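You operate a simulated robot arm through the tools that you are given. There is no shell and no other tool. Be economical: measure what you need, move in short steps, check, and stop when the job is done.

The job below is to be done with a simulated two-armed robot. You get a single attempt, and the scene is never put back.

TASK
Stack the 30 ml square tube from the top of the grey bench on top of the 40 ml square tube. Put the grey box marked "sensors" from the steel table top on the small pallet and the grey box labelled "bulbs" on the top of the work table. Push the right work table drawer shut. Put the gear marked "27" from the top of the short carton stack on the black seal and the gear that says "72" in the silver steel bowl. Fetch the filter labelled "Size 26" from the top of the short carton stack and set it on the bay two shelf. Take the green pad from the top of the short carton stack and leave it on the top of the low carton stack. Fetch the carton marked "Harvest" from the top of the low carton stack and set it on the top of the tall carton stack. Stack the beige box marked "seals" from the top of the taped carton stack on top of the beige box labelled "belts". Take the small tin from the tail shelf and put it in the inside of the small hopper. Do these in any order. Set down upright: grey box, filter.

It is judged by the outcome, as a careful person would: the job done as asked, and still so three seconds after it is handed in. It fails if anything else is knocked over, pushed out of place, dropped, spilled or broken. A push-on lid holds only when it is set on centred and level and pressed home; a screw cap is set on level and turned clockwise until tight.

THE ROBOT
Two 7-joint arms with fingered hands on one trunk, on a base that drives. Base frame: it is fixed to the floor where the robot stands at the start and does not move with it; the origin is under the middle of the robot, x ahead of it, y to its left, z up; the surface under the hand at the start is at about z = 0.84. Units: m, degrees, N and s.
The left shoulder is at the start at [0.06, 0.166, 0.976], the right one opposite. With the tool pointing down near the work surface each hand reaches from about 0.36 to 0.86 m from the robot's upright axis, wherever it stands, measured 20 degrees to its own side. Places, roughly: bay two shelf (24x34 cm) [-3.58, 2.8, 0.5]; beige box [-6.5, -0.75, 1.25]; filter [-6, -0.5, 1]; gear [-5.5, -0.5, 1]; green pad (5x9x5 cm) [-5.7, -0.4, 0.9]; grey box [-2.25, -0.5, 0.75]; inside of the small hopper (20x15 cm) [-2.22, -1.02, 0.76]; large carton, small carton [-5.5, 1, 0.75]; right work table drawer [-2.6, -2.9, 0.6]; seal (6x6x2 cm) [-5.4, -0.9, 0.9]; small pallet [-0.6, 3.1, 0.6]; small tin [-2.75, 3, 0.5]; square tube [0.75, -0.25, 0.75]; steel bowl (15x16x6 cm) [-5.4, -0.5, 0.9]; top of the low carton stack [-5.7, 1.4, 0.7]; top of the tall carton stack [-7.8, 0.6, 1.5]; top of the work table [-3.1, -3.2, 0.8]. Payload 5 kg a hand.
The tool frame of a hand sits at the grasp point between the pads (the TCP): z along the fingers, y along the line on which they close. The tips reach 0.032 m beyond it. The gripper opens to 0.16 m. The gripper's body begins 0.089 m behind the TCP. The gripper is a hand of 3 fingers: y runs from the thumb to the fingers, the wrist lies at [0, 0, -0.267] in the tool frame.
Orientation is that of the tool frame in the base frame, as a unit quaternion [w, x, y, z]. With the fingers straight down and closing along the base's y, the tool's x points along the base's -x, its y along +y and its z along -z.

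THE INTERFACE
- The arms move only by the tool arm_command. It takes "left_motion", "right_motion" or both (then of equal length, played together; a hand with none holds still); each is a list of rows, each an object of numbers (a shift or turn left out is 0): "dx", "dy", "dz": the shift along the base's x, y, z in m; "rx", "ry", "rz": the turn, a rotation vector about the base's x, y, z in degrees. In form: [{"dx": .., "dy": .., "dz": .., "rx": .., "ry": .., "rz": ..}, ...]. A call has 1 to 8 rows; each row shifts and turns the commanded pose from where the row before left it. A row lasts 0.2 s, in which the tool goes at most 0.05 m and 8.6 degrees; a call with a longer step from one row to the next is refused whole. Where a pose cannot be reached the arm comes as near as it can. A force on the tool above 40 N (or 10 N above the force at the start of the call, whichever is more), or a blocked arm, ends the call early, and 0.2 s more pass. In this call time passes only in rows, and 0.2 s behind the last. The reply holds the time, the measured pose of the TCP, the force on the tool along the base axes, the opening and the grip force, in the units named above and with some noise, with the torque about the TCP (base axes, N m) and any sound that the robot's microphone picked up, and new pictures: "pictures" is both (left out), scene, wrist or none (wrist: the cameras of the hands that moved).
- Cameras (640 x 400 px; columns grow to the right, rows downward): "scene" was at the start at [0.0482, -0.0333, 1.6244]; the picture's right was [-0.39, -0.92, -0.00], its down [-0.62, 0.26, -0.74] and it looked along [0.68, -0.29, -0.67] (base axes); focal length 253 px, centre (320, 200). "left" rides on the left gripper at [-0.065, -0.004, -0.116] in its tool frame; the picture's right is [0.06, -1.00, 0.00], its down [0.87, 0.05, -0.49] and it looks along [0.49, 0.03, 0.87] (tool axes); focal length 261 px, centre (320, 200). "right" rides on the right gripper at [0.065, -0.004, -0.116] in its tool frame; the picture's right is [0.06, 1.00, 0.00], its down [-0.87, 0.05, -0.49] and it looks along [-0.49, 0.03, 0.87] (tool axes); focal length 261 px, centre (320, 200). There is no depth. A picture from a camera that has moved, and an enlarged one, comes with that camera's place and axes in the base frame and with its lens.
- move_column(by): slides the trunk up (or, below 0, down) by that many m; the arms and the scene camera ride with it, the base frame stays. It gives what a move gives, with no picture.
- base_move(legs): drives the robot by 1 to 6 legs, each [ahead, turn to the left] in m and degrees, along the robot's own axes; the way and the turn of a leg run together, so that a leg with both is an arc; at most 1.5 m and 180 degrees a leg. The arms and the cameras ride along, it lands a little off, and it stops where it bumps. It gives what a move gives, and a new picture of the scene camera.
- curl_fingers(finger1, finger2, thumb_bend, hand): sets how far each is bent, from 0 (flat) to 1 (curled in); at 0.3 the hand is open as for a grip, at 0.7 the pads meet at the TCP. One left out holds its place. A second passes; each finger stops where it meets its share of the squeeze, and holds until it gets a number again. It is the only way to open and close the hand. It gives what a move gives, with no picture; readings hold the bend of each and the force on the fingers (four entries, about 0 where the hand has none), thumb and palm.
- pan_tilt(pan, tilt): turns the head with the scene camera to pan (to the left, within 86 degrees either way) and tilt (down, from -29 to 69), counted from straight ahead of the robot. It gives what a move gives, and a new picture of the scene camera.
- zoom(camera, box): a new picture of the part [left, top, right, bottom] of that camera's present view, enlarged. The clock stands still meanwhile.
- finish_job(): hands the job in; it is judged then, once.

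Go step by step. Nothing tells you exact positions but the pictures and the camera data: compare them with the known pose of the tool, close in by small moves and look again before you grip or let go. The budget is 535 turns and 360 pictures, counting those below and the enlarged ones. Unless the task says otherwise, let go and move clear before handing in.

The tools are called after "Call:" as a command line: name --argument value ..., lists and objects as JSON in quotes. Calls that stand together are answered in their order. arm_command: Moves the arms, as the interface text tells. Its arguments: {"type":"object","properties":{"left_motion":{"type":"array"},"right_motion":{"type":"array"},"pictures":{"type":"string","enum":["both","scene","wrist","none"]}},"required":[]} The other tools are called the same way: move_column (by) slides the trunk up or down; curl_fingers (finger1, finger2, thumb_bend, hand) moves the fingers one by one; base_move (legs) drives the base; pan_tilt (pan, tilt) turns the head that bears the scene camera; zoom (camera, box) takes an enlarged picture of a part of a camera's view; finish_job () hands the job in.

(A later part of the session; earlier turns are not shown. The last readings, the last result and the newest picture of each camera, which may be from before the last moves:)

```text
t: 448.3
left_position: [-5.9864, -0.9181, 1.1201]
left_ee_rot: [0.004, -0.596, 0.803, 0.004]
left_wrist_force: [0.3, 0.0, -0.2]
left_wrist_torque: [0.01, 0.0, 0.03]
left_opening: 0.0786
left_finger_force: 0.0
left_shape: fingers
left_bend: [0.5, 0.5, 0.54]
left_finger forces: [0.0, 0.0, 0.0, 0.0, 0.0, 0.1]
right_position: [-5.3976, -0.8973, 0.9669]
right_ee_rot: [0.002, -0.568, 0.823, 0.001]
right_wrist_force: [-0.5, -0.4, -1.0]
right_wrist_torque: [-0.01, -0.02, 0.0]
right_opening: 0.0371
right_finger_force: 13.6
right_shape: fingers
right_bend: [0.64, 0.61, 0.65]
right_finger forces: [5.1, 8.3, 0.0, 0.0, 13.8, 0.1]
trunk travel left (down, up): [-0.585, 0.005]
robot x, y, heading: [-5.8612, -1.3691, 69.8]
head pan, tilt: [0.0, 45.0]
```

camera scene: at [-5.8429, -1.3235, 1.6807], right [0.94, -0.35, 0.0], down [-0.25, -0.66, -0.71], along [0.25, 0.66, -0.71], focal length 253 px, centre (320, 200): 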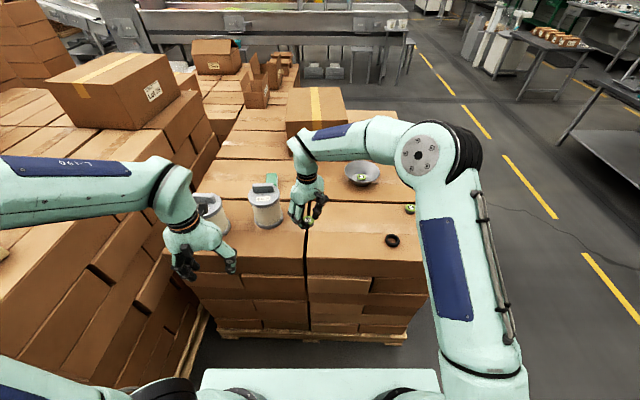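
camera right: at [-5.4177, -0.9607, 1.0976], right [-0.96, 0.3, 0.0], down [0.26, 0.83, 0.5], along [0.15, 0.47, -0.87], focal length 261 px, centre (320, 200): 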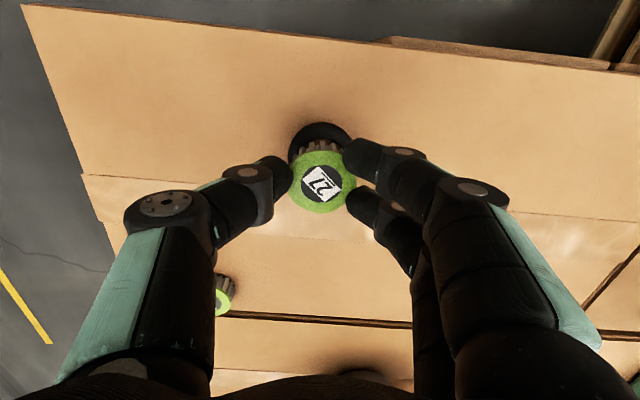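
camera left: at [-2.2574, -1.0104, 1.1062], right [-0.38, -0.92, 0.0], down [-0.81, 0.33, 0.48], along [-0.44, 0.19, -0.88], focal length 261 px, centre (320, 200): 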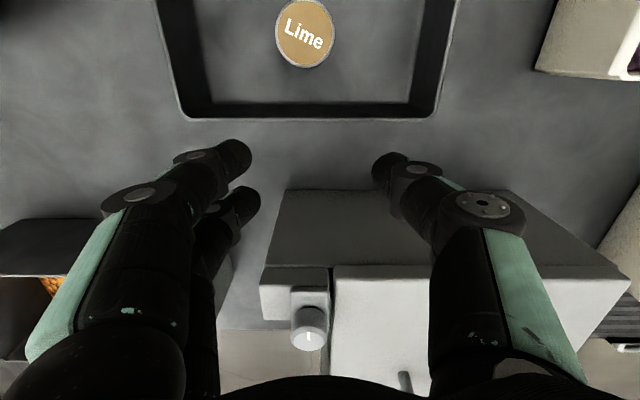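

Call:
arm_command --right_motion '[{"dz": -0.003}, {"dz": -0.003}, {"dz": -0.002}]' --pictures "none"

Call:
zoom --camera "scene" --box '[365, 205, 425, 255]'

```text
t: 449.1
left_position: [-5.9863, -0.9185, 1.1216]
left_ee_rot: [0.005, -0.596, 0.803, 0.005]
left_wrist_force: [0.0, 0.7, 0.6]
left_wrist_torque: [0.01, -0.01, 0.03]
left_opening: 0.0785
left_finger_force: 0.3
left_shape: fingers
left_bend: [0.5, 0.5, 0.54]
left_finger forces: [0.1, 0.1, 0.0, 0.0, 0.0, 0.0]
right_position: [-5.3996, -0.8964, 0.9622]
right_ee_rot: [0.005, -0.568, 0.823, 0.004]
right_wrist_force: [-0.2, -0.7, 27.5]
right_wrist_torque: [0.06, 0.03, 0.0]
right_opening: 0.0372
right_finger_force: 22.0
right_shape: fingers
right_bend: [0.67, 0.64, 0.66]
right_finger forces: [9.8, 12.6, 0.0, 0.1, 21.7, 0.0]
trunk travel left (down, up): [-0.585, 0.005]
robot x, y, heading: [-5.8673, -1.3676, 69.7]
head pan, tilt: [0.0, 45.0]
```

```text
8.00 times, centred on (395, 230) of scene
camera zoom: at [-5.8459, -1.3239, 1.6813], right [0.94, -0.35, 0.0], down [-0.24, -0.66, -0.71], along [0.25, 0.66, -0.71], focal length 2025 px, centre (-280, -40)
```

zoom: 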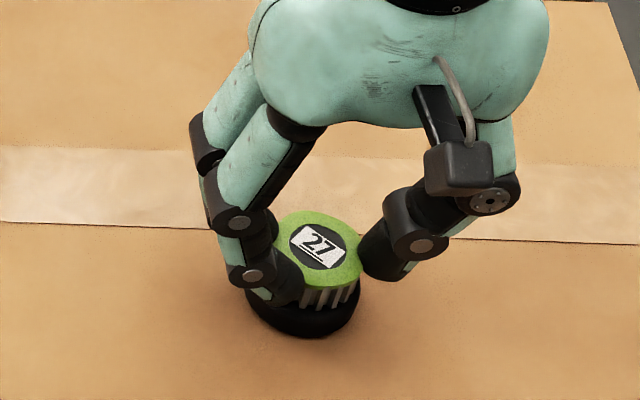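

Gear 27 rests on the seal. Ease up, release and lift.

Call:
arm_command --right_motion '[{"dz": 0.003}]' --pictures "none"

Call:
curl_fingers --hand "right" --finger1 0.52 --finger2 0.52 --thumb_bend 0.52

Call:
arm_command --right_motion '[{"dz": 0.02}, {"dz": 0.04}, {"dz": 0.04}, {"dz": 0.04}]' --pictures "wrist"

```text
t: 449.5
left_position: [-5.987, -0.919, 1.1204]
left_ee_rot: [0.004, -0.597, 0.802, 0.005]
left_wrist_force: [-0.3, 0.4, 0.4]
left_wrist_torque: [0.0, -0.02, 0.0]
left_opening: 0.0787
left_finger_force: 0.0
left_shape: fingers
left_bend: [0.5, 0.5, 0.54]
left_finger forces: [0.1, 0.0, 0.0, 0.2, 0.1, 0.0]
right_position: [-5.3998, -0.8973, 0.9622]
right_ee_rot: [0.003, -0.568, 0.823, 0.003]
right_wrist_force: [0.4, 3.8, 17.6]
right_wrist_torque: [0.17, 0.02, 0.02]
right_opening: 0.0369
right_finger_force: 19.6
right_shape: fingers
right_bend: [0.67, 0.64, 0.66]
right_finger forces: [7.9, 13.0, 0.0, 0.0, 19.0, 0.1]
trunk travel left (down, up): [-0.585, 0.005]
robot x, y, heading: [-5.8638, -1.37, 69.7]
head pan, tilt: [0.0, 45.0]
```

```text
t: 450.5
left_position: [-5.9852, -0.9175, 1.1194]
left_ee_rot: [0.004, -0.597, 0.802, 0.004]
left_wrist_force: [-0.6, 0.5, 0.3]
left_wrist_torque: [0.0, -0.04, -0.01]
left_opening: 0.0784
left_finger_force: 0.0
left_shape: fingers
left_bend: [0.5, 0.5, 0.54]
left_finger forces: [0.0, 0.1, 0.0, 0.0, 0.1, 0.0]
right_position: [-5.3985, -0.8969, 0.9618]
right_ee_rot: [0.002, -0.568, 0.823, 0.002]
right_wrist_force: [-0.2, -0.5, 0.4]
right_wrist_torque: [0.02, 0.0, 0.0]
right_opening: 0.0784
right_finger_force: 0.0
right_shape: fingers
right_bend: [0.52, 0.52, 0.52]
right_finger forces: [0.1, 0.0, 0.0, 0.0, 0.1, 0.0]
trunk travel left (down, up): [-0.585, 0.005]
robot x, y, heading: [-5.8618, -1.3684, 69.6]
head pan, tilt: [0.0, 45.0]
```

```text
t: 451.5
left_position: [-5.9868, -0.9171, 1.1196]
left_ee_rot: [0.004, -0.597, 0.802, 0.004]
left_wrist_force: [-0.3, 0.4, 0.5]
left_wrist_torque: [-0.01, -0.03, -0.04]
left_opening: 0.0784
left_finger_force: 0.1
left_shape: fingers
left_bend: [0.5, 0.5, 0.54]
left_finger forces: [0.0, 0.1, 0.0, 0.0, 0.0, 0.0]
right_position: [-5.397, -0.8971, 1.1034]
right_ee_rot: [0.002, -0.568, 0.823, 0.001]
right_wrist_force: [-0.9, -1.2, -0.3]
right_wrist_torque: [0.01, 0.0, 0.0]
right_opening: 0.0785
right_finger_force: 0.1
right_shape: fingers
right_bend: [0.52, 0.52, 0.52]
right_finger forces: [0.0, 0.0, 0.1, 0.1, 0.1, 0.1]
trunk travel left (down, up): [-0.585, 0.005]
robot x, y, heading: [-5.8615, -1.3714, 70.0]
head pan, tilt: [0.0, 45.0]
camera right: at [-5.4164, -0.9601, 1.2177], right [-0.96, 0.3, 0.0], down [0.26, 0.83, 0.5], along [0.15, 0.47, -0.87], focal length 261 px, centre (320, 200)
```

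right: 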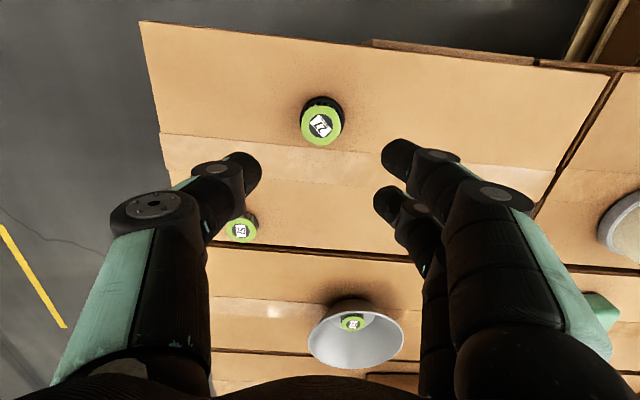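

Gear 27 sits on the seal. Now let me look at the taped stack with the beige boxes to my left.

Call:
pan_tilt --pan 75 --tilt 25

```text
t: 453.0
left_position: [-5.9868, -0.9174, 1.1203]
left_ee_rot: [0.005, -0.597, 0.802, 0.005]
left_wrist_force: [-0.8, -0.7, -0.7]
left_wrist_torque: [0.01, 0.0, 0.0]
left_opening: 0.0786
left_finger_force: 0.1
left_shape: fingers
left_bend: [0.5, 0.5, 0.54]
left_finger forces: [0.0, 0.0, 0.0, 0.0, 0.0, 0.0]
right_position: [-5.3967, -0.8967, 1.1003]
right_ee_rot: [0.002, -0.567, 0.823, 0.002]
right_wrist_force: [0.1, -0.3, -0.1]
right_wrist_torque: [0.0, 0.01, 0.03]
right_opening: 0.0786
right_finger_force: 0.1
right_shape: fingers
right_bend: [0.52, 0.52, 0.52]
right_finger forces: [0.1, 0.0, 0.0, 0.0, 0.1, 0.0]
trunk travel left (down, up): [-0.585, 0.005]
robot x, y, heading: [-5.8636, -1.3707, 69.6]
head pan, tilt: [75.0, 25.0]
camera scene: at [-5.9475, -1.345, 1.7113], right [0.58, 0.82, 0.0], down [0.34, -0.24, -0.91], along [-0.74, 0.52, -0.42], focal length 253 px, centre (320, 200)
```

scene: 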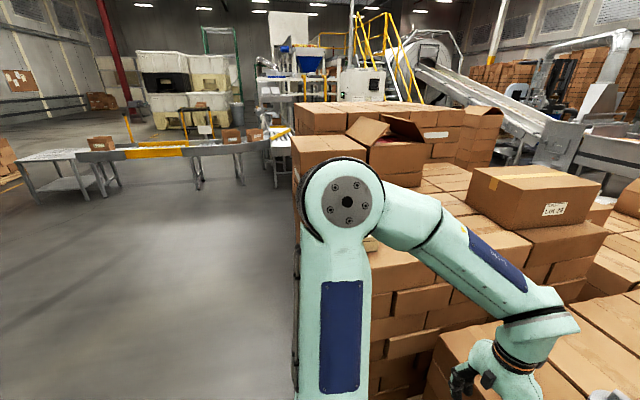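

Call:
arm_command --right_motion '[{"dx": -0.016, "dy": -0.044, "dz": 0.02}, {"dx": -0.016, "dy": -0.044, "dz": 0.02}, {"dx": -0.016, "dy": -0.044}]' --pictures "none"

Call:
base_move --legs '[[-0.4, 0], [0, 90], [0.6, 0], [0, -90]]'

Call:
pan_tilt --pan 0 --tilt 25

```text
refused: row 1 steps farther than a row can; nothing moved
```

```text
t: 464.7
left_position: [-6.9477, -1.2704, 1.1198]
left_ee_rot: [-0.003, 0.834, -0.552, -0.008]
left_wrist_force: [-0.1, -0.7, -0.6]
left_wrist_torque: [0.03, 0.02, -0.02]
left_opening: 0.0786
left_finger_force: 0.2
left_shape: fingers
left_bend: [0.5, 0.5, 0.54]
left_finger forces: [0.1, 0.0, 0.0, 0.0, 0.1, 0.1]
right_position: [-6.5195, -0.8852, 1.1044]
right_ee_rot: [0.008, 0.818, -0.575, -0.005]
right_wrist_force: [-3.0, -18.5, 23.7]
right_wrist_torque: [-0.31, 0.68, 0.58]
right_opening: 0.019
right_finger_force: 15.8
right_shape: fingers
right_bend: [0.52, 0.5, 0.6]
right_finger forces: [0.1, 3.6, 0.0, 0.0, 28.4, 0.1]
trunk travel left (down, up): [-0.585, 0.005]
robot x, y, heading: [-6.5661, -1.535, 110.2]
head pan, tilt: [75.0, 25.0]
stopped in leg 4: the force on the tool passed its limit at 48 N (the readings are from after the stop); the commanded pose is now the measured one
camera scene: at [-6.6442, -1.5778, 1.7114], right [-0.09, 1.0, 0.0], down [0.42, 0.04, -0.91], along [-0.9, -0.08, -0.42], focal length 253 px, centre (320, 200)
```

scene: 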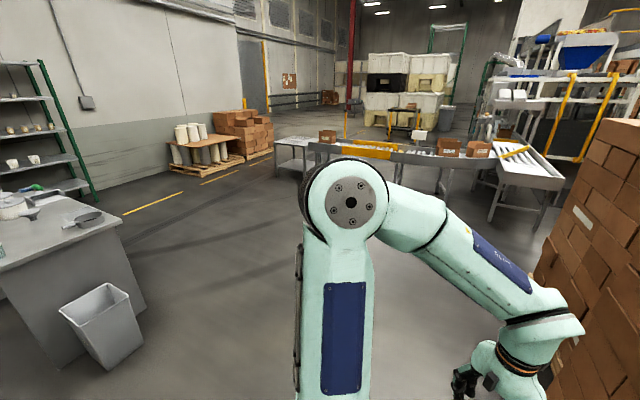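

```text
t: 466.2
left_position: [-6.9492, -1.2718, 1.121]
left_ee_rot: [-0.004, 0.834, -0.551, -0.006]
left_wrist_force: [0.2, 0.4, 0.6]
left_wrist_torque: [-0.01, -0.03, 0.0]
left_opening: 0.0789
left_finger_force: 0.1
left_shape: fingers
left_bend: [0.5, 0.5, 0.54]
left_finger forces: [0.0, 0.1, 0.0, 0.0, 0.0, 0.0]
right_position: [-6.5186, -0.886, 1.1054]
right_ee_rot: [0.005, 0.816, -0.578, -0.003]
right_wrist_force: [-5.5, -26.6, 31.4]
right_wrist_torque: [-0.37, 0.99, 0.83]
right_opening: 0.0198
right_finger_force: 19.8
right_shape: fingers
right_bend: [0.52, 0.5, 0.84]
right_finger forces: [0.0, 4.9, 0.0, 0.1, 35.2, 0.0]
trunk travel left (down, up): [-0.585, 0.005]
robot x, y, heading: [-6.5612, -1.5395, 109.9]
head pan, tilt: [0.0, 25.0]
camera scene: at [-6.5856, -1.4845, 1.7116], right [0.94, 0.34, 0.0], down [0.15, -0.39, -0.91], along [-0.31, 0.85, -0.42], focal length 253 px, centre (320, 200)
```

scene: 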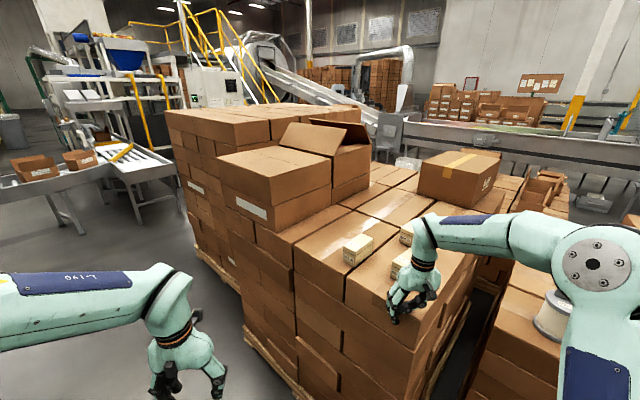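

The right thumb bumped the stack side while turning. I'll turn back at once and pull the hand in.

Call:
base_move --legs '[[0, 12], [-0.25, 0]]'

Call:
arm_command --right_motion '[{"dz": 0.04}, {"dz": 0.03}]' --pictures "both"

```text
t: 467.2
left_position: [-6.9736, -1.3074, 1.1194]
left_ee_rot: [-0.004, 0.859, -0.512, -0.006]
left_wrist_force: [-0.2, -0.5, -0.6]
left_wrist_torque: [-0.01, -0.01, 0.01]
left_opening: 0.0788
left_finger_force: 0.1
left_shape: fingers
left_bend: [0.5, 0.5, 0.54]
left_finger forces: [0.0, 0.0, 0.0, 0.0, 0.0, 0.0]
right_position: [-6.5867, -0.8813, 1.1081]
right_ee_rot: [0.004, 0.843, -0.538, -0.006]
right_wrist_force: [-11.9, -14.2, 21.2]
right_wrist_torque: [0.02, 0.12, 0.06]
right_opening: 0.0227
right_finger_force: 13.3
right_shape: fingers
right_bend: [0.52, 0.52, 0.57]
right_finger forces: [0.1, 0.0, 0.0, 0.0, 25.9, 0.1]
trunk travel left (down, up): [-0.585, 0.005]
robot x, y, heading: [-6.5635, -1.5348, 115.3]
head pan, tilt: [0.0, 25.0]
stopped in leg 1: the force on the tool passed its limit at 53 N (the readings are from after the stop); the commanded pose is now the measured one
camera scene: at [-6.5931, -1.4857, 1.7114], right [0.9, 0.43, 0.0], down [0.18, -0.38, -0.91], along [-0.39, 0.82, -0.42], focal length 253 px, centre (320, 200)
```

scene: 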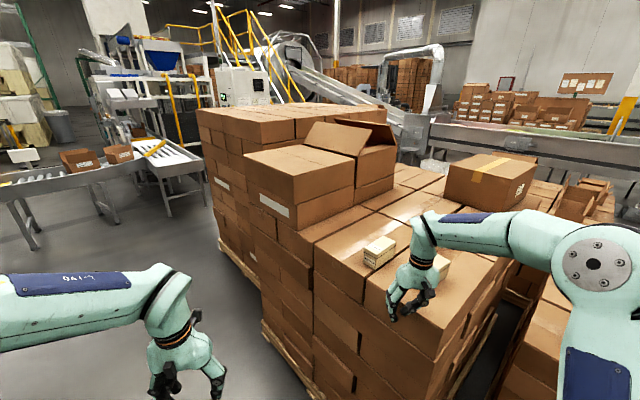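

```text
t: 467.8
left_position: [-6.9729, -1.3046, 1.1193]
left_ee_rot: [-0.003, 0.859, -0.513, -0.006]
left_wrist_force: [0.0, -0.9, -0.5]
left_wrist_torque: [0.03, -0.04, 0.0]
left_opening: 0.0791
left_finger_force: 0.1
left_shape: fingers
left_bend: [0.5, 0.5, 0.54]
left_finger forces: [0.1, 0.0, 0.1, 0.0, 0.1, 0.0]
right_position: [-6.5771, -0.8768, 1.1767]
right_ee_rot: [0.003, 0.841, -0.54, -0.005]
right_wrist_force: [0.5, 0.0, -0.3]
right_wrist_torque: [0.04, 0.01, 0.03]
right_opening: 0.079
right_finger_force: 0.0
right_shape: fingers
right_bend: [0.52, 0.52, 0.52]
right_finger forces: [0.0, 0.1, 0.1, 0.1, 0.0, 0.0]
trunk travel left (down, up): [-0.585, 0.005]
robot x, y, heading: [-6.5628, -1.5328, 115.0]
head pan, tilt: [0.0, 25.0]
camera scene: at [-6.5908, -1.481, 1.7111], right [0.91, 0.42, 0.0], down [0.18, -0.38, -0.91], along [-0.38, 0.82, -0.42], focal length 253 px, centre (320, 200)
camera right: at [-6.5444, -0.9351, 1.2916], right [-0.88, -0.47, 0.01], down [-0.4, 0.77, 0.49], along [-0.24, 0.43, -0.87], focal length 261 px, centre (320, 200)
```

scene: 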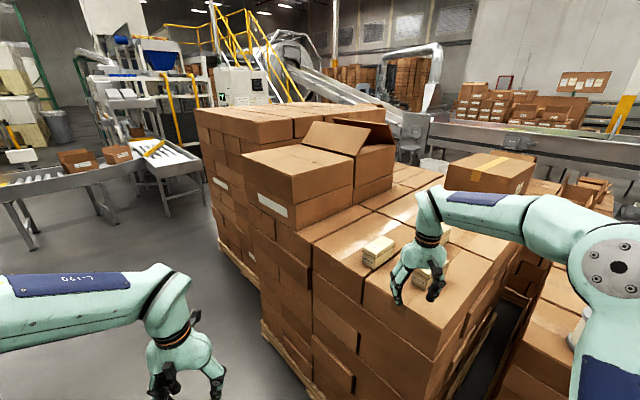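
right: 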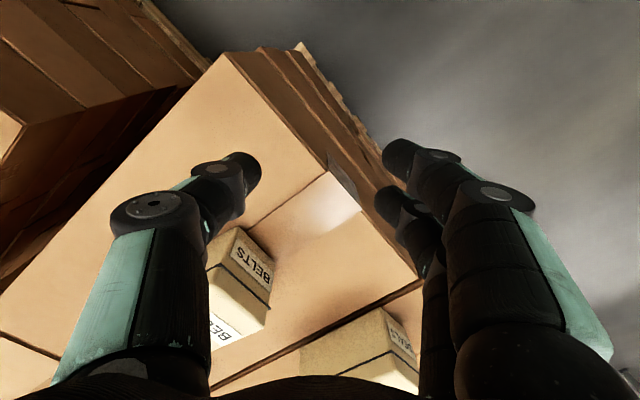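

Call:
zoom --camera "scene" --box '[320, 190, 480, 300]'

```text
3.64 times, centred on (400, 245) of scene
camera zoom: at [-6.5908, -1.481, 1.7111], right [0.91, 0.42, 0.0], down [0.18, -0.38, -0.91], along [-0.38, 0.82, -0.42], focal length 920 px, centre (29, 36)
```

zoom: 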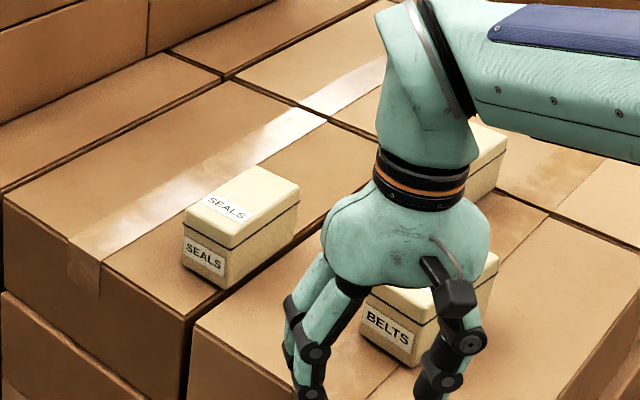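

SEALS is near (-6.72,-0.66) and BELTS near (-6.53,-0.71) on the stack at z≈1.07. I'll raise the hands, then reposition square to the south face.

Call:
arm_command --left_motion '[{"dz": 0.04}, {"dz": 0.04}, {"dz": 0.04}]' --right_motion '[{"dz": 0.03}, {"dz": 0.03, "dx": 0.015, "dy": -0.03}, {"dx": 0.02, "dy": -0.04}]' --pictures "none"

Call:
base_move --legs '[[-0.25, 0], [0, 33], [0.69, 0], [0, -80]]'

Call:
pan_tilt --pan 0 --tilt 42

```text
t: 468.6
left_position: [-6.9709, -1.3078, 1.2419]
left_ee_rot: [-0.002, 0.859, -0.512, -0.006]
left_wrist_force: [1.0, 0.0, 0.1]
left_wrist_torque: [0.03, 0.0, 0.0]
left_opening: 0.079
left_finger_force: 0.1
left_shape: fingers
left_bend: [0.5, 0.5, 0.54]
left_finger forces: [0.0, 0.0, 0.0, 0.0, 0.1, 0.1]
right_position: [-6.5407, -0.9492, 1.2364]
right_ee_rot: [0.004, 0.841, -0.54, -0.005]
right_wrist_force: [0.1, -1.2, -1.1]
right_wrist_torque: [0.02, -0.01, -0.03]
right_opening: 0.0792
right_finger_force: 0.1
right_shape: fingers
right_bend: [0.52, 0.52, 0.52]
right_finger forces: [0.0, 0.0, 0.0, 0.0, 0.0, 0.1]
trunk travel left (down, up): [-0.585, 0.005]
robot x, y, heading: [-6.5666, -1.5373, 115.2]
head pan, tilt: [0.0, 25.0]
```

```text
t: 479.0
left_position: [-7.1557, -0.9426, 1.2409]
left_ee_rot: [0.004, -0.581, 0.814, 0.004]
left_wrist_force: [0.6, -0.7, -0.8]
left_wrist_torque: [0.0, 0.04, 0.0]
left_opening: 0.079
left_finger_force: 0.1
left_shape: fingers
left_bend: [0.5, 0.5, 0.54]
left_finger forces: [0.1, 0.1, 0.0, 0.0, 0.0, 0.1]
right_position: [-6.6016, -1.013, 1.2354]
right_ee_rot: [-0.002, -0.553, 0.833, 0.007]
right_wrist_force: [-1.5, -0.7, -0.3]
right_wrist_torque: [-0.01, 0.01, 0.02]
right_opening: 0.0791
right_finger_force: 0.1
right_shape: fingers
right_bend: [0.52, 0.52, 0.52]
right_finger forces: [0.1, 0.0, 0.1, 0.0, 0.0, 0.1]
trunk travel left (down, up): [-0.585, 0.005]
robot x, y, heading: [-7.0479, -1.3951, 67.8]
head pan, tilt: [0.0, 25.0]
camera scene: at [-7.0243, -1.3392, 1.7113], right [0.93, -0.38, 0.0], down [-0.16, -0.39, -0.91], along [0.34, 0.84, -0.42], focal length 253 px, centre (320, 200)
```

scene: 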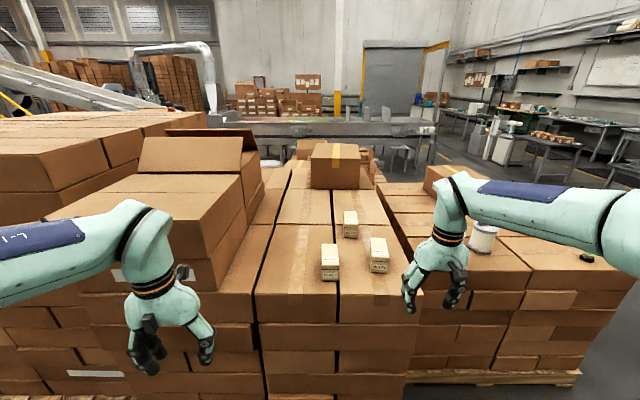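

```text
t: 479.8
left_position: [-7.1555, -0.9422, 1.2414]
left_ee_rot: [0.004, -0.581, 0.814, 0.004]
left_wrist_force: [0.7, 0.1, 0.6]
left_wrist_torque: [0.0, 0.0, -0.03]
left_opening: 0.0791
left_finger_force: 0.0
left_shape: fingers
left_bend: [0.5, 0.5, 0.54]
left_finger forces: [0.1, 0.0, 0.0, 0.1, 0.1, 0.1]
right_position: [-6.6003, -1.0136, 1.2335]
right_ee_rot: [-0.003, -0.554, 0.833, 0.006]
right_wrist_force: [-0.5, -0.4, -0.4]
right_wrist_torque: [-0.04, -0.01, -0.02]
right_opening: 0.0791
right_finger_force: 0.0
right_shape: fingers
right_bend: [0.52, 0.52, 0.52]
right_finger forces: [0.0, 0.1, 0.0, 0.0, 0.0, 0.1]
trunk travel left (down, up): [-0.585, 0.005]
robot x, y, heading: [-7.049, -1.4017, 67.9]
head pan, tilt: [0.0, 42.0]
camera scene: at [-7.0277, -1.3469, 1.6851], right [0.93, -0.38, 0.0], down [-0.25, -0.62, -0.74], along [0.28, 0.69, -0.67], focal length 253 px, centre (320, 200)
```

scene: 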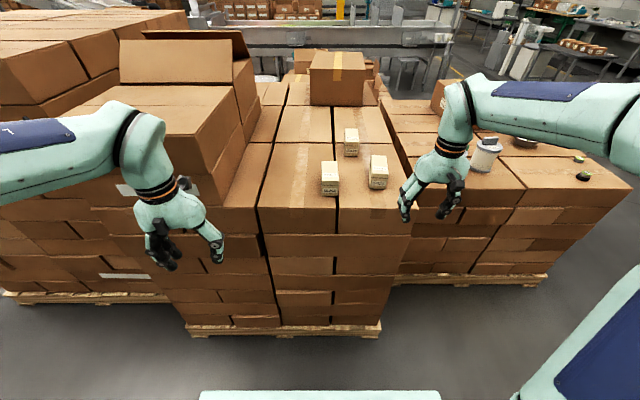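

Call:
arm_command --left_motion '[{"dx": -0.01, "dy": -0.02}, {"dx": -0.01, "dy": -0.02}]' --pictures "none"

Call:
base_move --legs '[[0.2, 0]]'

```text
t: 480.4
left_position: [-7.1745, -0.9814, 1.241]
left_ee_rot: [0.004, -0.582, 0.813, 0.005]
left_wrist_force: [0.4, -0.9, -0.2]
left_wrist_torque: [-0.03, 0.01, -0.02]
left_opening: 0.079
left_finger_force: 0.0
left_shape: fingers
left_bend: [0.5, 0.5, 0.54]
left_finger forces: [0.0, 0.0, 0.0, 0.0, 0.0, 0.0]
right_position: [-6.6011, -1.0146, 1.2356]
right_ee_rot: [-0.002, -0.553, 0.833, 0.007]
right_wrist_force: [-0.5, -0.2, 0.2]
right_wrist_torque: [-0.02, -0.01, -0.02]
right_opening: 0.0789
right_finger_force: 0.1
right_shape: fingers
right_bend: [0.52, 0.52, 0.52]
right_finger forces: [0.1, 0.1, 0.1, 0.1, 0.1, 0.1]
trunk travel left (down, up): [-0.585, 0.005]
robot x, y, heading: [-7.0508, -1.394, 67.7]
head pan, tilt: [0.0, 42.0]
```

```text
t: 482.0
left_position: [-7.0989, -0.7908, 1.2413]
left_ee_rot: [0.003, -0.584, 0.812, 0.005]
left_wrist_force: [0.5, 0.4, -0.3]
left_wrist_torque: [-0.04, 0.0, -0.04]
left_opening: 0.0788
left_finger_force: 0.0
left_shape: fingers
left_bend: [0.5, 0.5, 0.54]
left_finger forces: [0.0, 0.1, 0.0, 0.0, 0.0, 0.0]
right_position: [-6.5257, -0.8204, 1.2345]
right_ee_rot: [-0.003, -0.555, 0.832, 0.005]
right_wrist_force: [0.2, 1.3, -0.2]
right_wrist_torque: [-0.05, 0.0, 0.02]
right_opening: 0.0794
right_finger_force: 0.0
right_shape: fingers
right_bend: [0.52, 0.52, 0.52]
right_finger forces: [0.0, 0.0, 0.1, 0.1, 0.0, 0.0]
trunk travel left (down, up): [-0.585, 0.005]
robot x, y, heading: [-6.9707, -1.2069, 68.1]
head pan, tilt: [0.0, 42.0]
camera scene: at [-6.9503, -1.1553, 1.685], right [0.93, -0.37, 0.0], down [-0.25, -0.62, -0.74], along [0.28, 0.69, -0.67], focal length 253 px, centre (320, 200)
```

scene: 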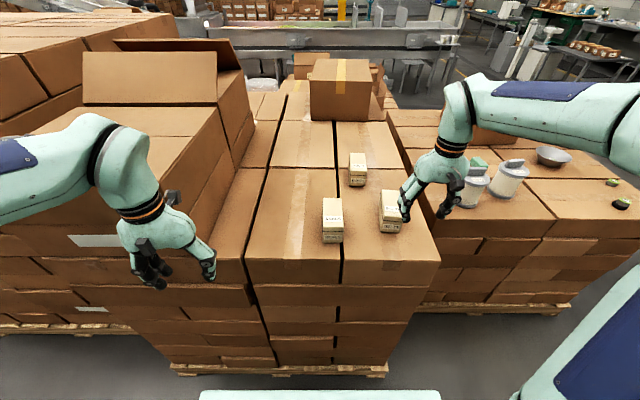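

Call:
arm_command --right_motion '[{"dx": -0.04, "dy": 0.02}, {"dx": -0.04, "dy": 0.02}, {"dx": -0.04, "dy": 0.02}, {"dx": -0.04, "dy": 0.025}, {"dx": -0.038, "dy": 0.022}]' --pictures "none"

Call:
curl_fingers --hand "right" --finger1 0.46 --finger2 0.46 --thumb_bend 0.46

Call:
zoom --camera "right" --box '[0, 0, 640, 400]'

```text
t: 483.2
left_position: [-7.1006, -0.7915, 1.242]
left_ee_rot: [0.004, -0.583, 0.812, 0.004]
left_wrist_force: [0.3, 0.2, -0.4]
left_wrist_torque: [-0.01, 0.01, 0.0]
left_opening: 0.0787
left_finger_force: 0.1
left_shape: fingers
left_bend: [0.5, 0.5, 0.54]
left_finger forces: [0.1, 0.0, 0.0, 0.0, 0.1, 0.0]
right_position: [-6.7224, -0.7143, 1.2343]
right_ee_rot: [-0.003, -0.555, 0.832, 0.006]
right_wrist_force: [0.1, 0.7, -0.5]
right_wrist_torque: [-0.06, -0.04, -0.02]
right_opening: 0.0795
right_finger_force: 0.0
right_shape: fingers
right_bend: [0.52, 0.52, 0.52]
right_finger forces: [0.1, 0.1, 0.0, 0.1, 0.1, 0.0]
trunk travel left (down, up): [-0.585, 0.005]
robot x, y, heading: [-6.9735, -1.2074, 68.0]
head pan, tilt: [0.0, 42.0]
```

```text
t: 484.2
left_position: [-7.098, -0.7927, 1.2433]
left_ee_rot: [0.004, -0.583, 0.813, 0.006]
left_wrist_force: [0.5, 0.2, -0.9]
left_wrist_torque: [0.0, -0.01, -0.02]
left_opening: 0.0789
left_finger_force: 0.0
left_shape: fingers
left_bend: [0.5, 0.5, 0.54]
left_finger forces: [0.1, 0.1, 0.1, 0.0, 0.0, 0.0]
right_position: [-6.721, -0.7157, 1.2354]
right_ee_rot: [-0.003, -0.555, 0.832, 0.006]
right_wrist_force: [0.9, -0.2, -0.3]
right_wrist_torque: [-0.01, 0.0, 0.01]
right_opening: 0.1027
right_finger_force: 0.1
right_shape: fingers
right_bend: [0.46, 0.46, 0.46]
right_finger forces: [0.0, 0.0, 0.0, 0.1, 0.0, 0.0]
trunk travel left (down, up): [-0.585, 0.005]
robot x, y, heading: [-6.9706, -1.2081, 67.8]
head pan, tilt: [0.0, 42.0]
```

```text
1.00 times, centred on (320, 200) of right (not enlarged: the box is as wide or as high as the picture)
camera zoom: at [-6.7399, -0.7784, 1.3504], right [-0.95, 0.33, 0.01], down [0.29, 0.82, 0.49], along [0.15, 0.47, -0.87], focal length 261 px, centre (320, 200)
```

zoom: 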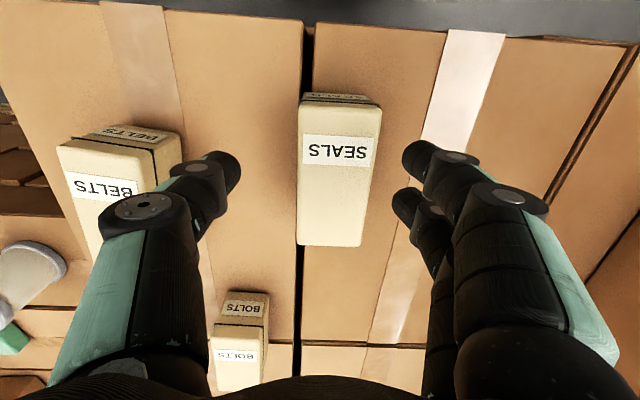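

Call:
arm_command --right_motion '[{"dx": -0.003, "dy": 0.013}, {"dx": -0.002, "dy": 0.013, "dz": -0.02}, {"dz": -0.03}, {"dz": -0.02}]' --pictures "wrist"

```text
t: 485.2
left_position: [-7.0984, -0.7912, 1.2416]
left_ee_rot: [0.004, -0.583, 0.813, 0.006]
left_wrist_force: [0.1, -0.5, 0.2]
left_wrist_torque: [0.04, 0.02, 0.02]
left_opening: 0.079
left_finger_force: 0.1
left_shape: fingers
left_bend: [0.5, 0.5, 0.54]
left_finger forces: [0.0, 0.0, 0.0, 0.0, 0.0, 0.0]
right_position: [-6.7295, -0.688, 1.1654]
right_ee_rot: [-0.002, -0.555, 0.832, 0.005]
right_wrist_force: [-0.2, -0.7, 0.3]
right_wrist_torque: [0.0, -0.01, 0.01]
right_opening: 0.1032
right_finger_force: 0.0
right_shape: fingers
right_bend: [0.46, 0.46, 0.46]
right_finger forces: [0.0, 0.1, 0.0, 0.0, 0.0, 0.0]
trunk travel left (down, up): [-0.585, 0.005]
robot x, y, heading: [-6.9741, -1.2066, 68.0]
head pan, tilt: [0.0, 42.0]
camera right: at [-6.7484, -0.7506, 1.2804], right [-0.95, 0.33, 0.01], down [0.29, 0.82, 0.49], along [0.15, 0.47, -0.87], focal length 261 px, centre (320, 200)
```

right: 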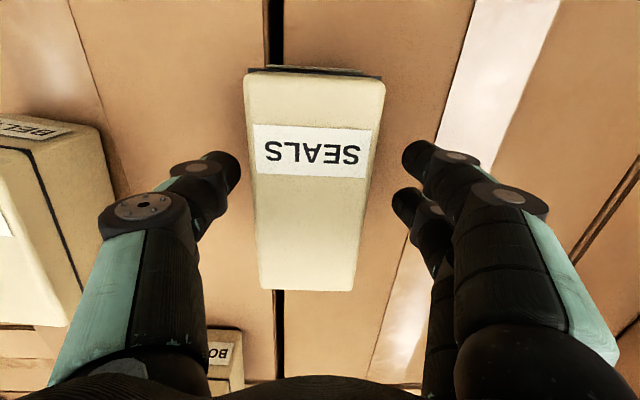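

Call:
arm_command --right_motion '[{"dx": 0.002, "dy": -0.007, "dz": -0.015}, {"dz": -0.012}]' --pictures "none"

Call:
curl_fingers --hand "right" --finger1 0.7 --finger2 0.7 --thumb_bend 0.7

Call:
arm_command --right_motion '[{"dz": 0.01}, {"dz": 0.02}, {"dz": 0.03}, {"dz": 0.03}, {"dz": 0.02}]' --pictures "both"

```text
t: 485.8
left_position: [-7.1002, -0.7943, 1.243]
left_ee_rot: [0.004, -0.583, 0.813, 0.004]
left_wrist_force: [-0.2, 0.0, -0.6]
left_wrist_torque: [0.01, -0.01, 0.0]
left_opening: 0.0789
left_finger_force: 0.1
left_shape: fingers
left_bend: [0.5, 0.5, 0.54]
left_finger forces: [0.0, 0.1, 0.0, 0.0, 0.0, 0.0]
right_position: [-6.7289, -0.6958, 1.1394]
right_ee_rot: [-0.002, -0.556, 0.831, 0.007]
right_wrist_force: [-0.7, 1.3, 13.5]
right_wrist_torque: [-0.29, -0.75, 0.06]
right_opening: 0.1044
right_finger_force: 6.4
right_shape: fingers
right_bend: [0.46, 0.46, 0.46]
right_finger forces: [0.1, 0.0, 0.0, 0.0, 13.0, 0.0]
trunk travel left (down, up): [-0.585, 0.005]
robot x, y, heading: [-6.9747, -1.2033, 67.9]
head pan, tilt: [0.0, 42.0]
```

```text
t: 486.8
left_position: [-7.0985, -0.7928, 1.2409]
left_ee_rot: [0.004, -0.582, 0.813, 0.005]
left_wrist_force: [-0.6, -0.3, -0.3]
left_wrist_torque: [-0.01, -0.01, -0.03]
left_opening: 0.079
left_finger_force: 0.0
left_shape: fingers
left_bend: [0.5, 0.5, 0.54]
left_finger forces: [0.1, 0.0, 0.0, 0.0, 0.0, 0.0]
right_position: [-6.7263, -0.697, 1.1384]
right_ee_rot: [-0.002, -0.555, 0.832, 0.006]
right_wrist_force: [4.9, 0.4, 10.7]
right_wrist_torque: [-0.12, -0.45, 0.01]
right_opening: 0.0609
right_finger_force: 24.4
right_shape: fingers
right_bend: [0.61, 0.6, 0.63]
right_finger forces: [10.6, 11.2, 0.0, 0.0, 27.3, 0.1]
trunk travel left (down, up): [-0.585, 0.005]
robot x, y, heading: [-6.9711, -1.2075, 67.8]
head pan, tilt: [0.0, 42.0]
```

```text
t: 488.0
left_position: [-7.0991, -0.7933, 1.2424]
left_ee_rot: [0.003, -0.582, 0.813, 0.005]
left_wrist_force: [-0.7, 0.1, 0.1]
left_wrist_torque: [0.02, 0.01, -0.01]
left_opening: 0.079
left_finger_force: 0.1
left_shape: fingers
left_bend: [0.5, 0.5, 0.54]
left_finger forces: [0.0, 0.0, 0.0, 0.0, 0.1, 0.0]
right_position: [-6.7254, -0.6952, 1.2485]
right_ee_rot: [-0.003, -0.556, 0.831, 0.006]
right_wrist_force: [-0.6, -0.4, -2.5]
right_wrist_torque: [0.01, 0.02, 0.03]
right_opening: 0.0606
right_finger_force: 20.0
right_shape: fingers
right_bend: [0.6, 0.6, 0.63]
right_finger forces: [10.2, 9.8, 0.0, 0.0, 19.9, 0.0]
trunk travel left (down, up): [-0.585, 0.005]
robot x, y, heading: [-6.9715, -1.206, 68.1]
head pan, tilt: [0.0, 42.0]
camera scene: at [-6.9511, -1.157, 1.685], right [0.93, -0.37, 0.0], down [-0.25, -0.62, -0.74], along [0.28, 0.69, -0.67], focal length 253 px, centre (320, 200)
camera right: at [-6.7455, -0.758, 1.3633], right [-0.95, 0.33, 0.01], down [0.29, 0.82, 0.49], along [0.15, 0.47, -0.87], focal length 261 px, centre (320, 200)
```

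scene: 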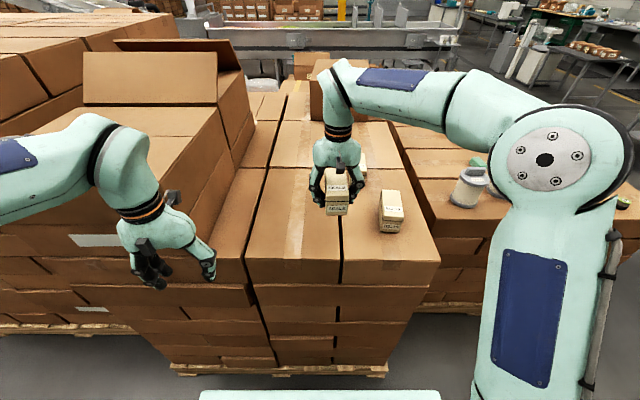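
right: 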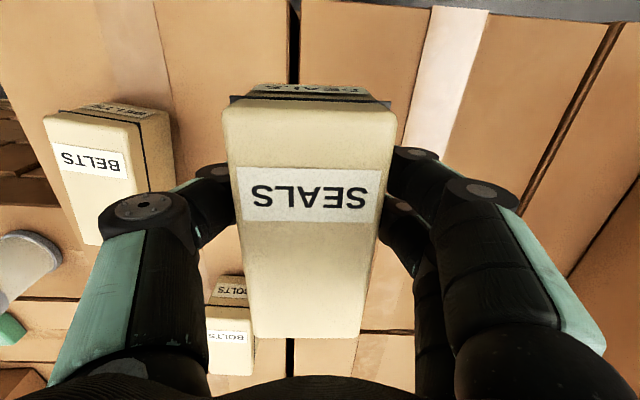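

Call:
zoom --camera "scene" --box '[310, 150, 420, 245]'

```text
4.21 times, centred on (365, 198) of scene
camera zoom: at [-6.9511, -1.157, 1.685], right [0.93, -0.37, 0.0], down [-0.25, -0.62, -0.74], along [0.28, 0.69, -0.67], focal length 1066 px, centre (130, 210)
```

zoom: 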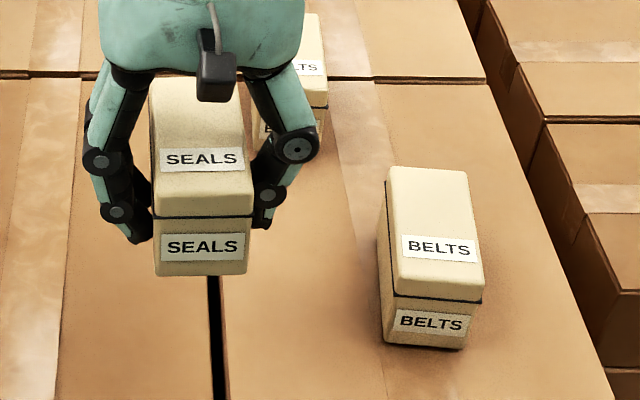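

SEALS is held; BELTS centre is about (-6.535,-0.714), turned about -8°. I'll move over it.

Call:
arm_command --right_motion '[{"dx": 0.036, "dy": -0.0056, "rz": -2}, {"dx": 0.036, "dy": -0.0056, "rz": -2}, {"dx": 0.036, "dy": -0.0056, "rz": -2}, {"dx": 0.036, "dy": -0.0056, "rz": -2}, {"dx": 0.036, "dy": -0.0056}]' --pictures "wrist"

Call:
zoom --camera "scene" --box '[340, 150, 450, 245]'

```text
t: 489.2
left_position: [-7.0971, -0.7926, 1.241]
left_ee_rot: [0.005, -0.583, 0.813, 0.006]
left_wrist_force: [0.8, 0.0, 0.6]
left_wrist_torque: [0.0, 0.0, 0.01]
left_opening: 0.079
left_finger_force: 0.0
left_shape: fingers
left_bend: [0.5, 0.5, 0.54]
left_finger forces: [0.0, 0.1, 0.1, 0.0, 0.1, 0.0]
right_position: [-6.545, -0.7243, 1.2488]
right_ee_rot: [-0.003, -0.496, 0.868, 0.006]
right_wrist_force: [0.9, -0.4, -2.0]
right_wrist_torque: [-0.02, 0.05, -0.02]
right_opening: 0.0609
right_finger_force: 20.0
right_shape: fingers
right_bend: [0.6, 0.6, 0.63]
right_finger forces: [10.2, 9.8, 0.1, 0.1, 20.0, 0.0]
trunk travel left (down, up): [-0.585, 0.005]
robot x, y, heading: [-6.9723, -1.2064, 68.2]
head pan, tilt: [0.0, 42.0]
camera right: at [-6.5737, -0.7835, 1.3635], right [-0.89, 0.45, 0.01], down [0.4, 0.77, 0.49], along [0.21, 0.45, -0.87], focal length 261 px, centre (320, 200)
```

right: 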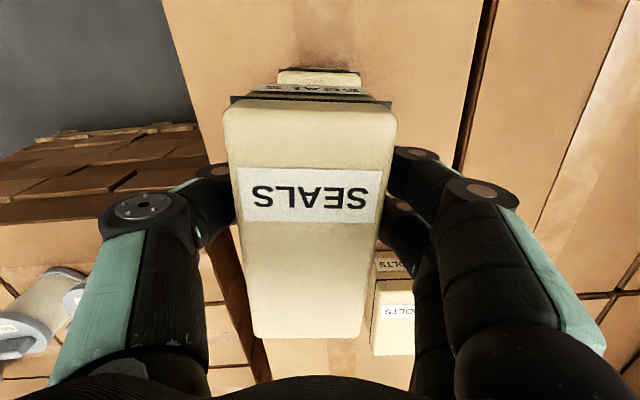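

```text
4.21 times, centred on (395, 198) of scene
camera zoom: at [-6.9495, -1.1572, 1.685], right [0.93, -0.37, 0.0], down [-0.25, -0.62, -0.74], along [0.28, 0.69, -0.67], focal length 1066 px, centre (4, 210)
```

zoom: 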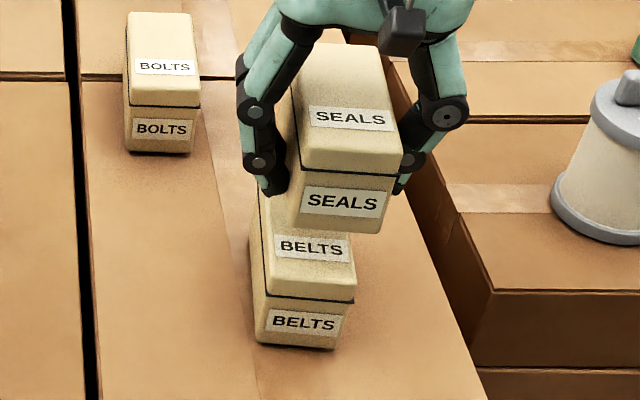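

Call:
arm_command --right_motion '[{"dx": -0.0065, "dy": 0.0005}, {"dz": -0.02}, {"dz": -0.014}, {"dz": -0.006}]' --pictures "none"

Call:
zoom --camera "scene" --box '[340, 150, 450, 245]'

Call:
zoom --camera "right" --box '[200, 40, 440, 190]'

```text
t: 490.2
left_position: [-7.0993, -0.793, 1.2421]
left_ee_rot: [0.004, -0.582, 0.813, 0.005]
left_wrist_force: [0.6, 0.1, -0.1]
left_wrist_torque: [-0.01, 0.03, 0.0]
left_opening: 0.079
left_finger_force: 0.1
left_shape: fingers
left_bend: [0.5, 0.5, 0.54]
left_finger forces: [0.0, 0.0, 0.1, 0.0, 0.0, 0.0]
right_position: [-6.5525, -0.723, 1.2079]
right_ee_rot: [-0.002, -0.495, 0.869, 0.007]
right_wrist_force: [0.5, 0.2, 0.0]
right_wrist_torque: [0.02, 0.03, -0.05]
right_opening: 0.0607
right_finger_force: 20.3
right_shape: fingers
right_bend: [0.6, 0.6, 0.63]
right_finger forces: [10.1, 9.9, 0.0, 0.1, 20.1, 0.1]
trunk travel left (down, up): [-0.585, 0.005]
robot x, y, heading: [-6.9723, -1.2058, 67.9]
head pan, tilt: [0.0, 42.0]
```

```text
4.21 times, centred on (395, 198) of scene
camera zoom: at [-6.951, -1.1572, 1.6851], right [0.93, -0.37, 0.0], down [-0.25, -0.62, -0.74], along [0.28, 0.69, -0.67], focal length 1066 px, centre (4, 210)
```

zoom: 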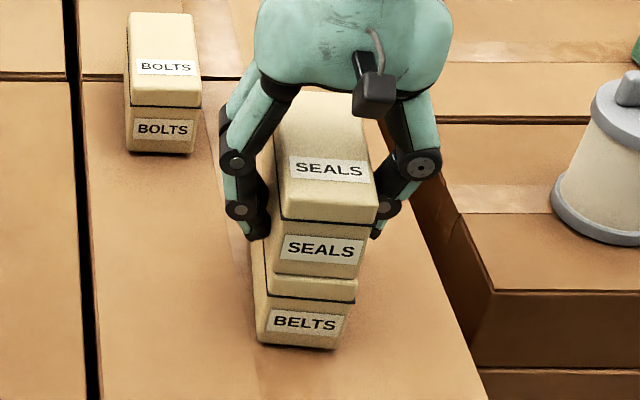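

```text
2.67 times, centred on (320, 115) of right
camera zoom: at [-6.5806, -0.7822, 1.3236], right [-0.89, 0.45, 0.01], down [0.4, 0.77, 0.5], along [0.21, 0.45, -0.87], focal length 695 px, centre (320, 427)
```

zoom: 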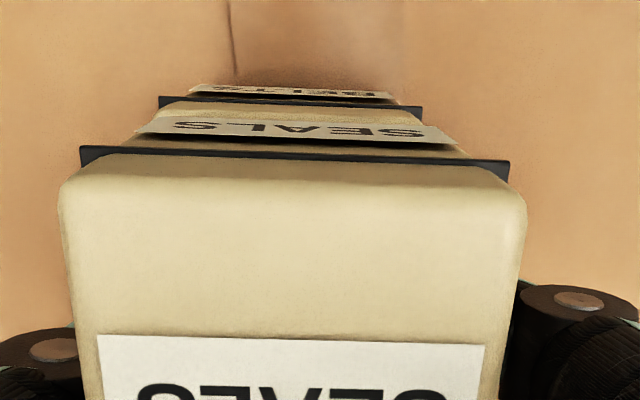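

Call:
arm_command --right_motion '[{"dz": -0.003}, {"dz": -0.002}]' --pictures "none"

```text
t: 490.8
left_position: [-7.0987, -0.794, 1.2418]
left_ee_rot: [0.004, -0.582, 0.813, 0.006]
left_wrist_force: [0.2, 0.2, -0.6]
left_wrist_torque: [0.0, -0.03, 0.02]
left_opening: 0.079
left_finger_force: 0.0
left_shape: fingers
left_bend: [0.5, 0.5, 0.54]
left_finger forces: [0.0, 0.0, 0.0, 0.0, 0.1, 0.0]
right_position: [-6.5532, -0.7237, 1.2064]
right_ee_rot: [0.001, -0.495, 0.869, 0.008]
right_wrist_force: [2.9, 2.0, 28.8]
right_wrist_torque: [0.02, -0.12, 0.03]
right_opening: 0.0601
right_finger_force: 23.4
right_shape: fingers
right_bend: [0.61, 0.61, 0.64]
right_finger forces: [11.6, 11.3, 0.1, 0.1, 24.7, 0.0]
trunk travel left (down, up): [-0.585, 0.005]
robot x, y, heading: [-6.9773, -1.2015, 68.0]
head pan, tilt: [0.0, 42.0]
```

Contact. Ease up, release and lift.

Call:
arm_command --right_motion '[{"dz": 0.003}]' --pictures "none"

Call:
curl_fingers --hand "right" --finger1 0.47 --finger2 0.47 --thumb_bend 0.47

Call:
arm_command --right_motion '[{"dz": 0.03}, {"dz": 0.04}, {"dz": 0.04}, {"dx": -0.016, "dy": -0.04}, {"dx": -0.016, "dy": -0.04}, {"dx": -0.016, "dy": -0.04}]' --pictures "scene"

```text
t: 491.2
left_position: [-7.0986, -0.7931, 1.2422]
left_ee_rot: [0.004, -0.584, 0.812, 0.005]
left_wrist_force: [-0.7, 0.1, -0.7]
left_wrist_torque: [0.01, 0.01, 0.0]
left_opening: 0.0792
left_finger_force: 0.0
left_shape: fingers
left_bend: [0.5, 0.5, 0.54]
left_finger forces: [0.0, 0.1, 0.0, 0.0, 0.1, 0.1]
right_position: [-6.5534, -0.7227, 1.2071]
right_ee_rot: [-0.001, -0.495, 0.869, 0.005]
right_wrist_force: [3.3, 4.1, 20.1]
right_wrist_torque: [0.14, -0.08, -0.03]
right_opening: 0.0606
right_finger_force: 22.7
right_shape: fingers
right_bend: [0.61, 0.61, 0.64]
right_finger forces: [11.4, 11.3, 0.0, 0.1, 23.5, 0.0]
trunk travel left (down, up): [-0.585, 0.005]
robot x, y, heading: [-6.9709, -1.2073, 67.9]
head pan, tilt: [0.0, 42.0]
```

```text
t: 492.2
left_position: [-7.0983, -0.7921, 1.2411]
left_ee_rot: [0.004, -0.583, 0.813, 0.004]
left_wrist_force: [0.2, 0.6, 0.0]
left_wrist_torque: [0.04, 0.0, -0.03]
left_opening: 0.079
left_finger_force: 0.1
left_shape: fingers
left_bend: [0.5, 0.5, 0.54]
left_finger forces: [0.0, 0.0, 0.0, 0.0, 0.1, 0.1]
right_position: [-6.5519, -0.7228, 1.2059]
right_ee_rot: [-0.002, -0.495, 0.869, 0.006]
right_wrist_force: [0.0, 0.2, 0.3]
right_wrist_torque: [-0.01, -0.02, 0.02]
right_opening: 0.0986
right_finger_force: 0.1
right_shape: fingers
right_bend: [0.47, 0.47, 0.47]
right_finger forces: [0.0, 0.1, 0.1, 0.0, 0.0, 0.0]
trunk travel left (down, up): [-0.585, 0.005]
robot x, y, heading: [-6.9701, -1.2069, 67.9]
head pan, tilt: [0.0, 42.0]
```

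```text
t: 493.6
left_position: [-7.0999, -0.7944, 1.2424]
left_ee_rot: [0.005, -0.583, 0.813, 0.005]
left_wrist_force: [-0.9, -1.1, -0.5]
left_wrist_torque: [0.03, -0.01, -0.01]
left_opening: 0.0791
left_finger_force: 0.1
left_shape: fingers
left_bend: [0.5, 0.5, 0.54]
left_finger forces: [0.1, 0.0, 0.1, 0.1, 0.0, 0.1]
right_position: [-6.6016, -0.8475, 1.3211]
right_ee_rot: [-0.001, -0.495, 0.869, 0.008]
right_wrist_force: [-0.5, -0.1, 0.1]
right_wrist_torque: [0.0, -0.01, 0.01]
right_opening: 0.0989
right_finger_force: 0.0
right_shape: fingers
right_bend: [0.47, 0.47, 0.47]
right_finger forces: [0.1, 0.0, 0.0, 0.0, 0.0, 0.0]
trunk travel left (down, up): [-0.585, 0.005]
robot x, y, heading: [-6.9724, -1.2064, 68.0]
head pan, tilt: [0.0, 42.0]
camera scene: at [-6.9512, -1.1594, 1.6851], right [0.93, -0.37, 0.0], down [-0.25, -0.62, -0.74], along [0.28, 0.69, -0.67], focal length 253 px, centre (320, 200)
```

scene: 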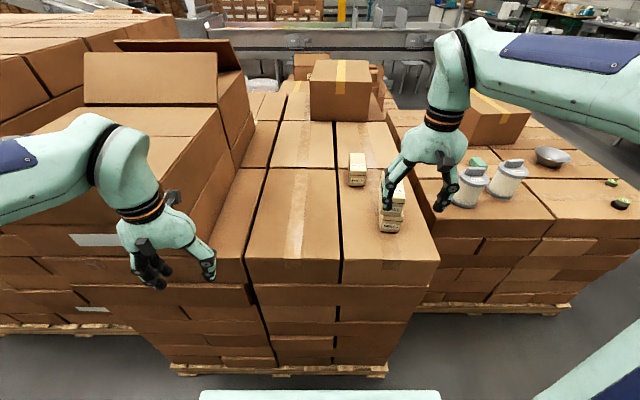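

SEALS is stacked on BELTS. Next I return to the short stack's south side for the pad and the Size 26 filter.

Call:
base_move --legs '[[-0.45, 0], [0, -70], [1.05, 0], [0, 74], [0.54, 0], [0, -3]]'

Call:
zoom --camera "scene" --box '[230, 130, 430, 260]'

```text
t: 510.9
left_position: [-6.0649, -0.737, 1.2423]
left_ee_rot: [0.005, -0.592, 0.806, 0.005]
left_wrist_force: [1.0, -0.1, 0.3]
left_wrist_torque: [0.0, 0.03, 0.02]
left_opening: 0.0789
left_finger_force: 0.1
left_shape: fingers
left_bend: [0.5, 0.5, 0.54]
left_finger forces: [0.1, 0.0, 0.1, 0.0, 0.1, 0.0]
right_position: [-5.5647, -0.7799, 1.319]
right_ee_rot: [-0.003, -0.504, 0.863, 0.006]
right_wrist_force: [-0.3, -0.2, -0.7]
right_wrist_torque: [0.01, 0.03, 0.01]
right_opening: 0.0987
right_finger_force: 0.1
right_shape: fingers
right_bend: [0.47, 0.47, 0.47]
right_finger forces: [0.1, 0.0, 0.0, 0.0, 0.0, 0.1]
trunk travel left (down, up): [-0.585, 0.005]
robot x, y, heading: [-5.9342, -1.1555, 69.4]
head pan, tilt: [0.0, 42.0]
camera scene: at [-5.9085, -1.0987, 1.685], right [0.93, -0.36, 0.0], down [-0.24, -0.63, -0.74], along [0.26, 0.69, -0.67], focal length 253 px, centre (320, 200)
```

scene: 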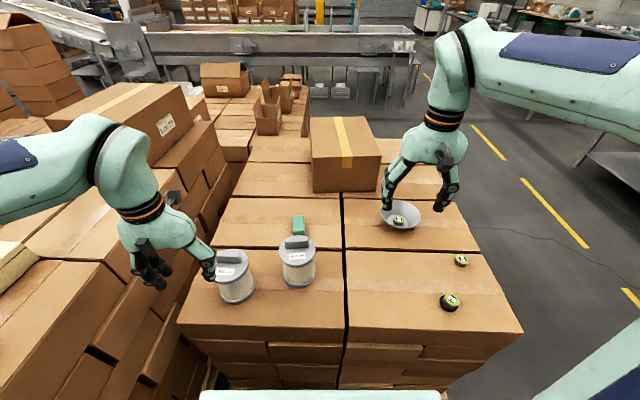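

```text
3.08 times, centred on (330, 195) of scene
camera zoom: at [-5.9085, -1.0987, 1.685], right [0.93, -0.36, 0.0], down [-0.24, -0.63, -0.74], along [0.26, 0.69, -0.67], focal length 779 px, centre (289, 215)
```

zoom: 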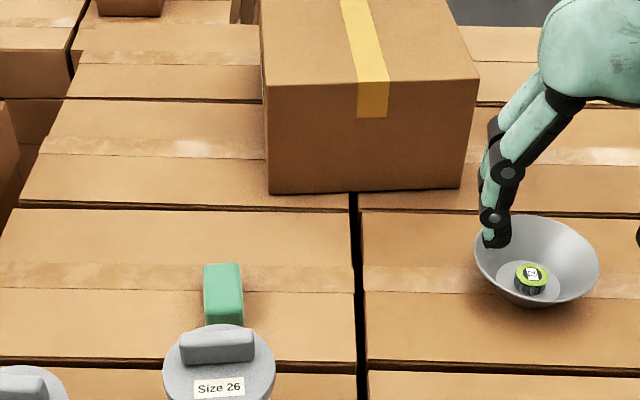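

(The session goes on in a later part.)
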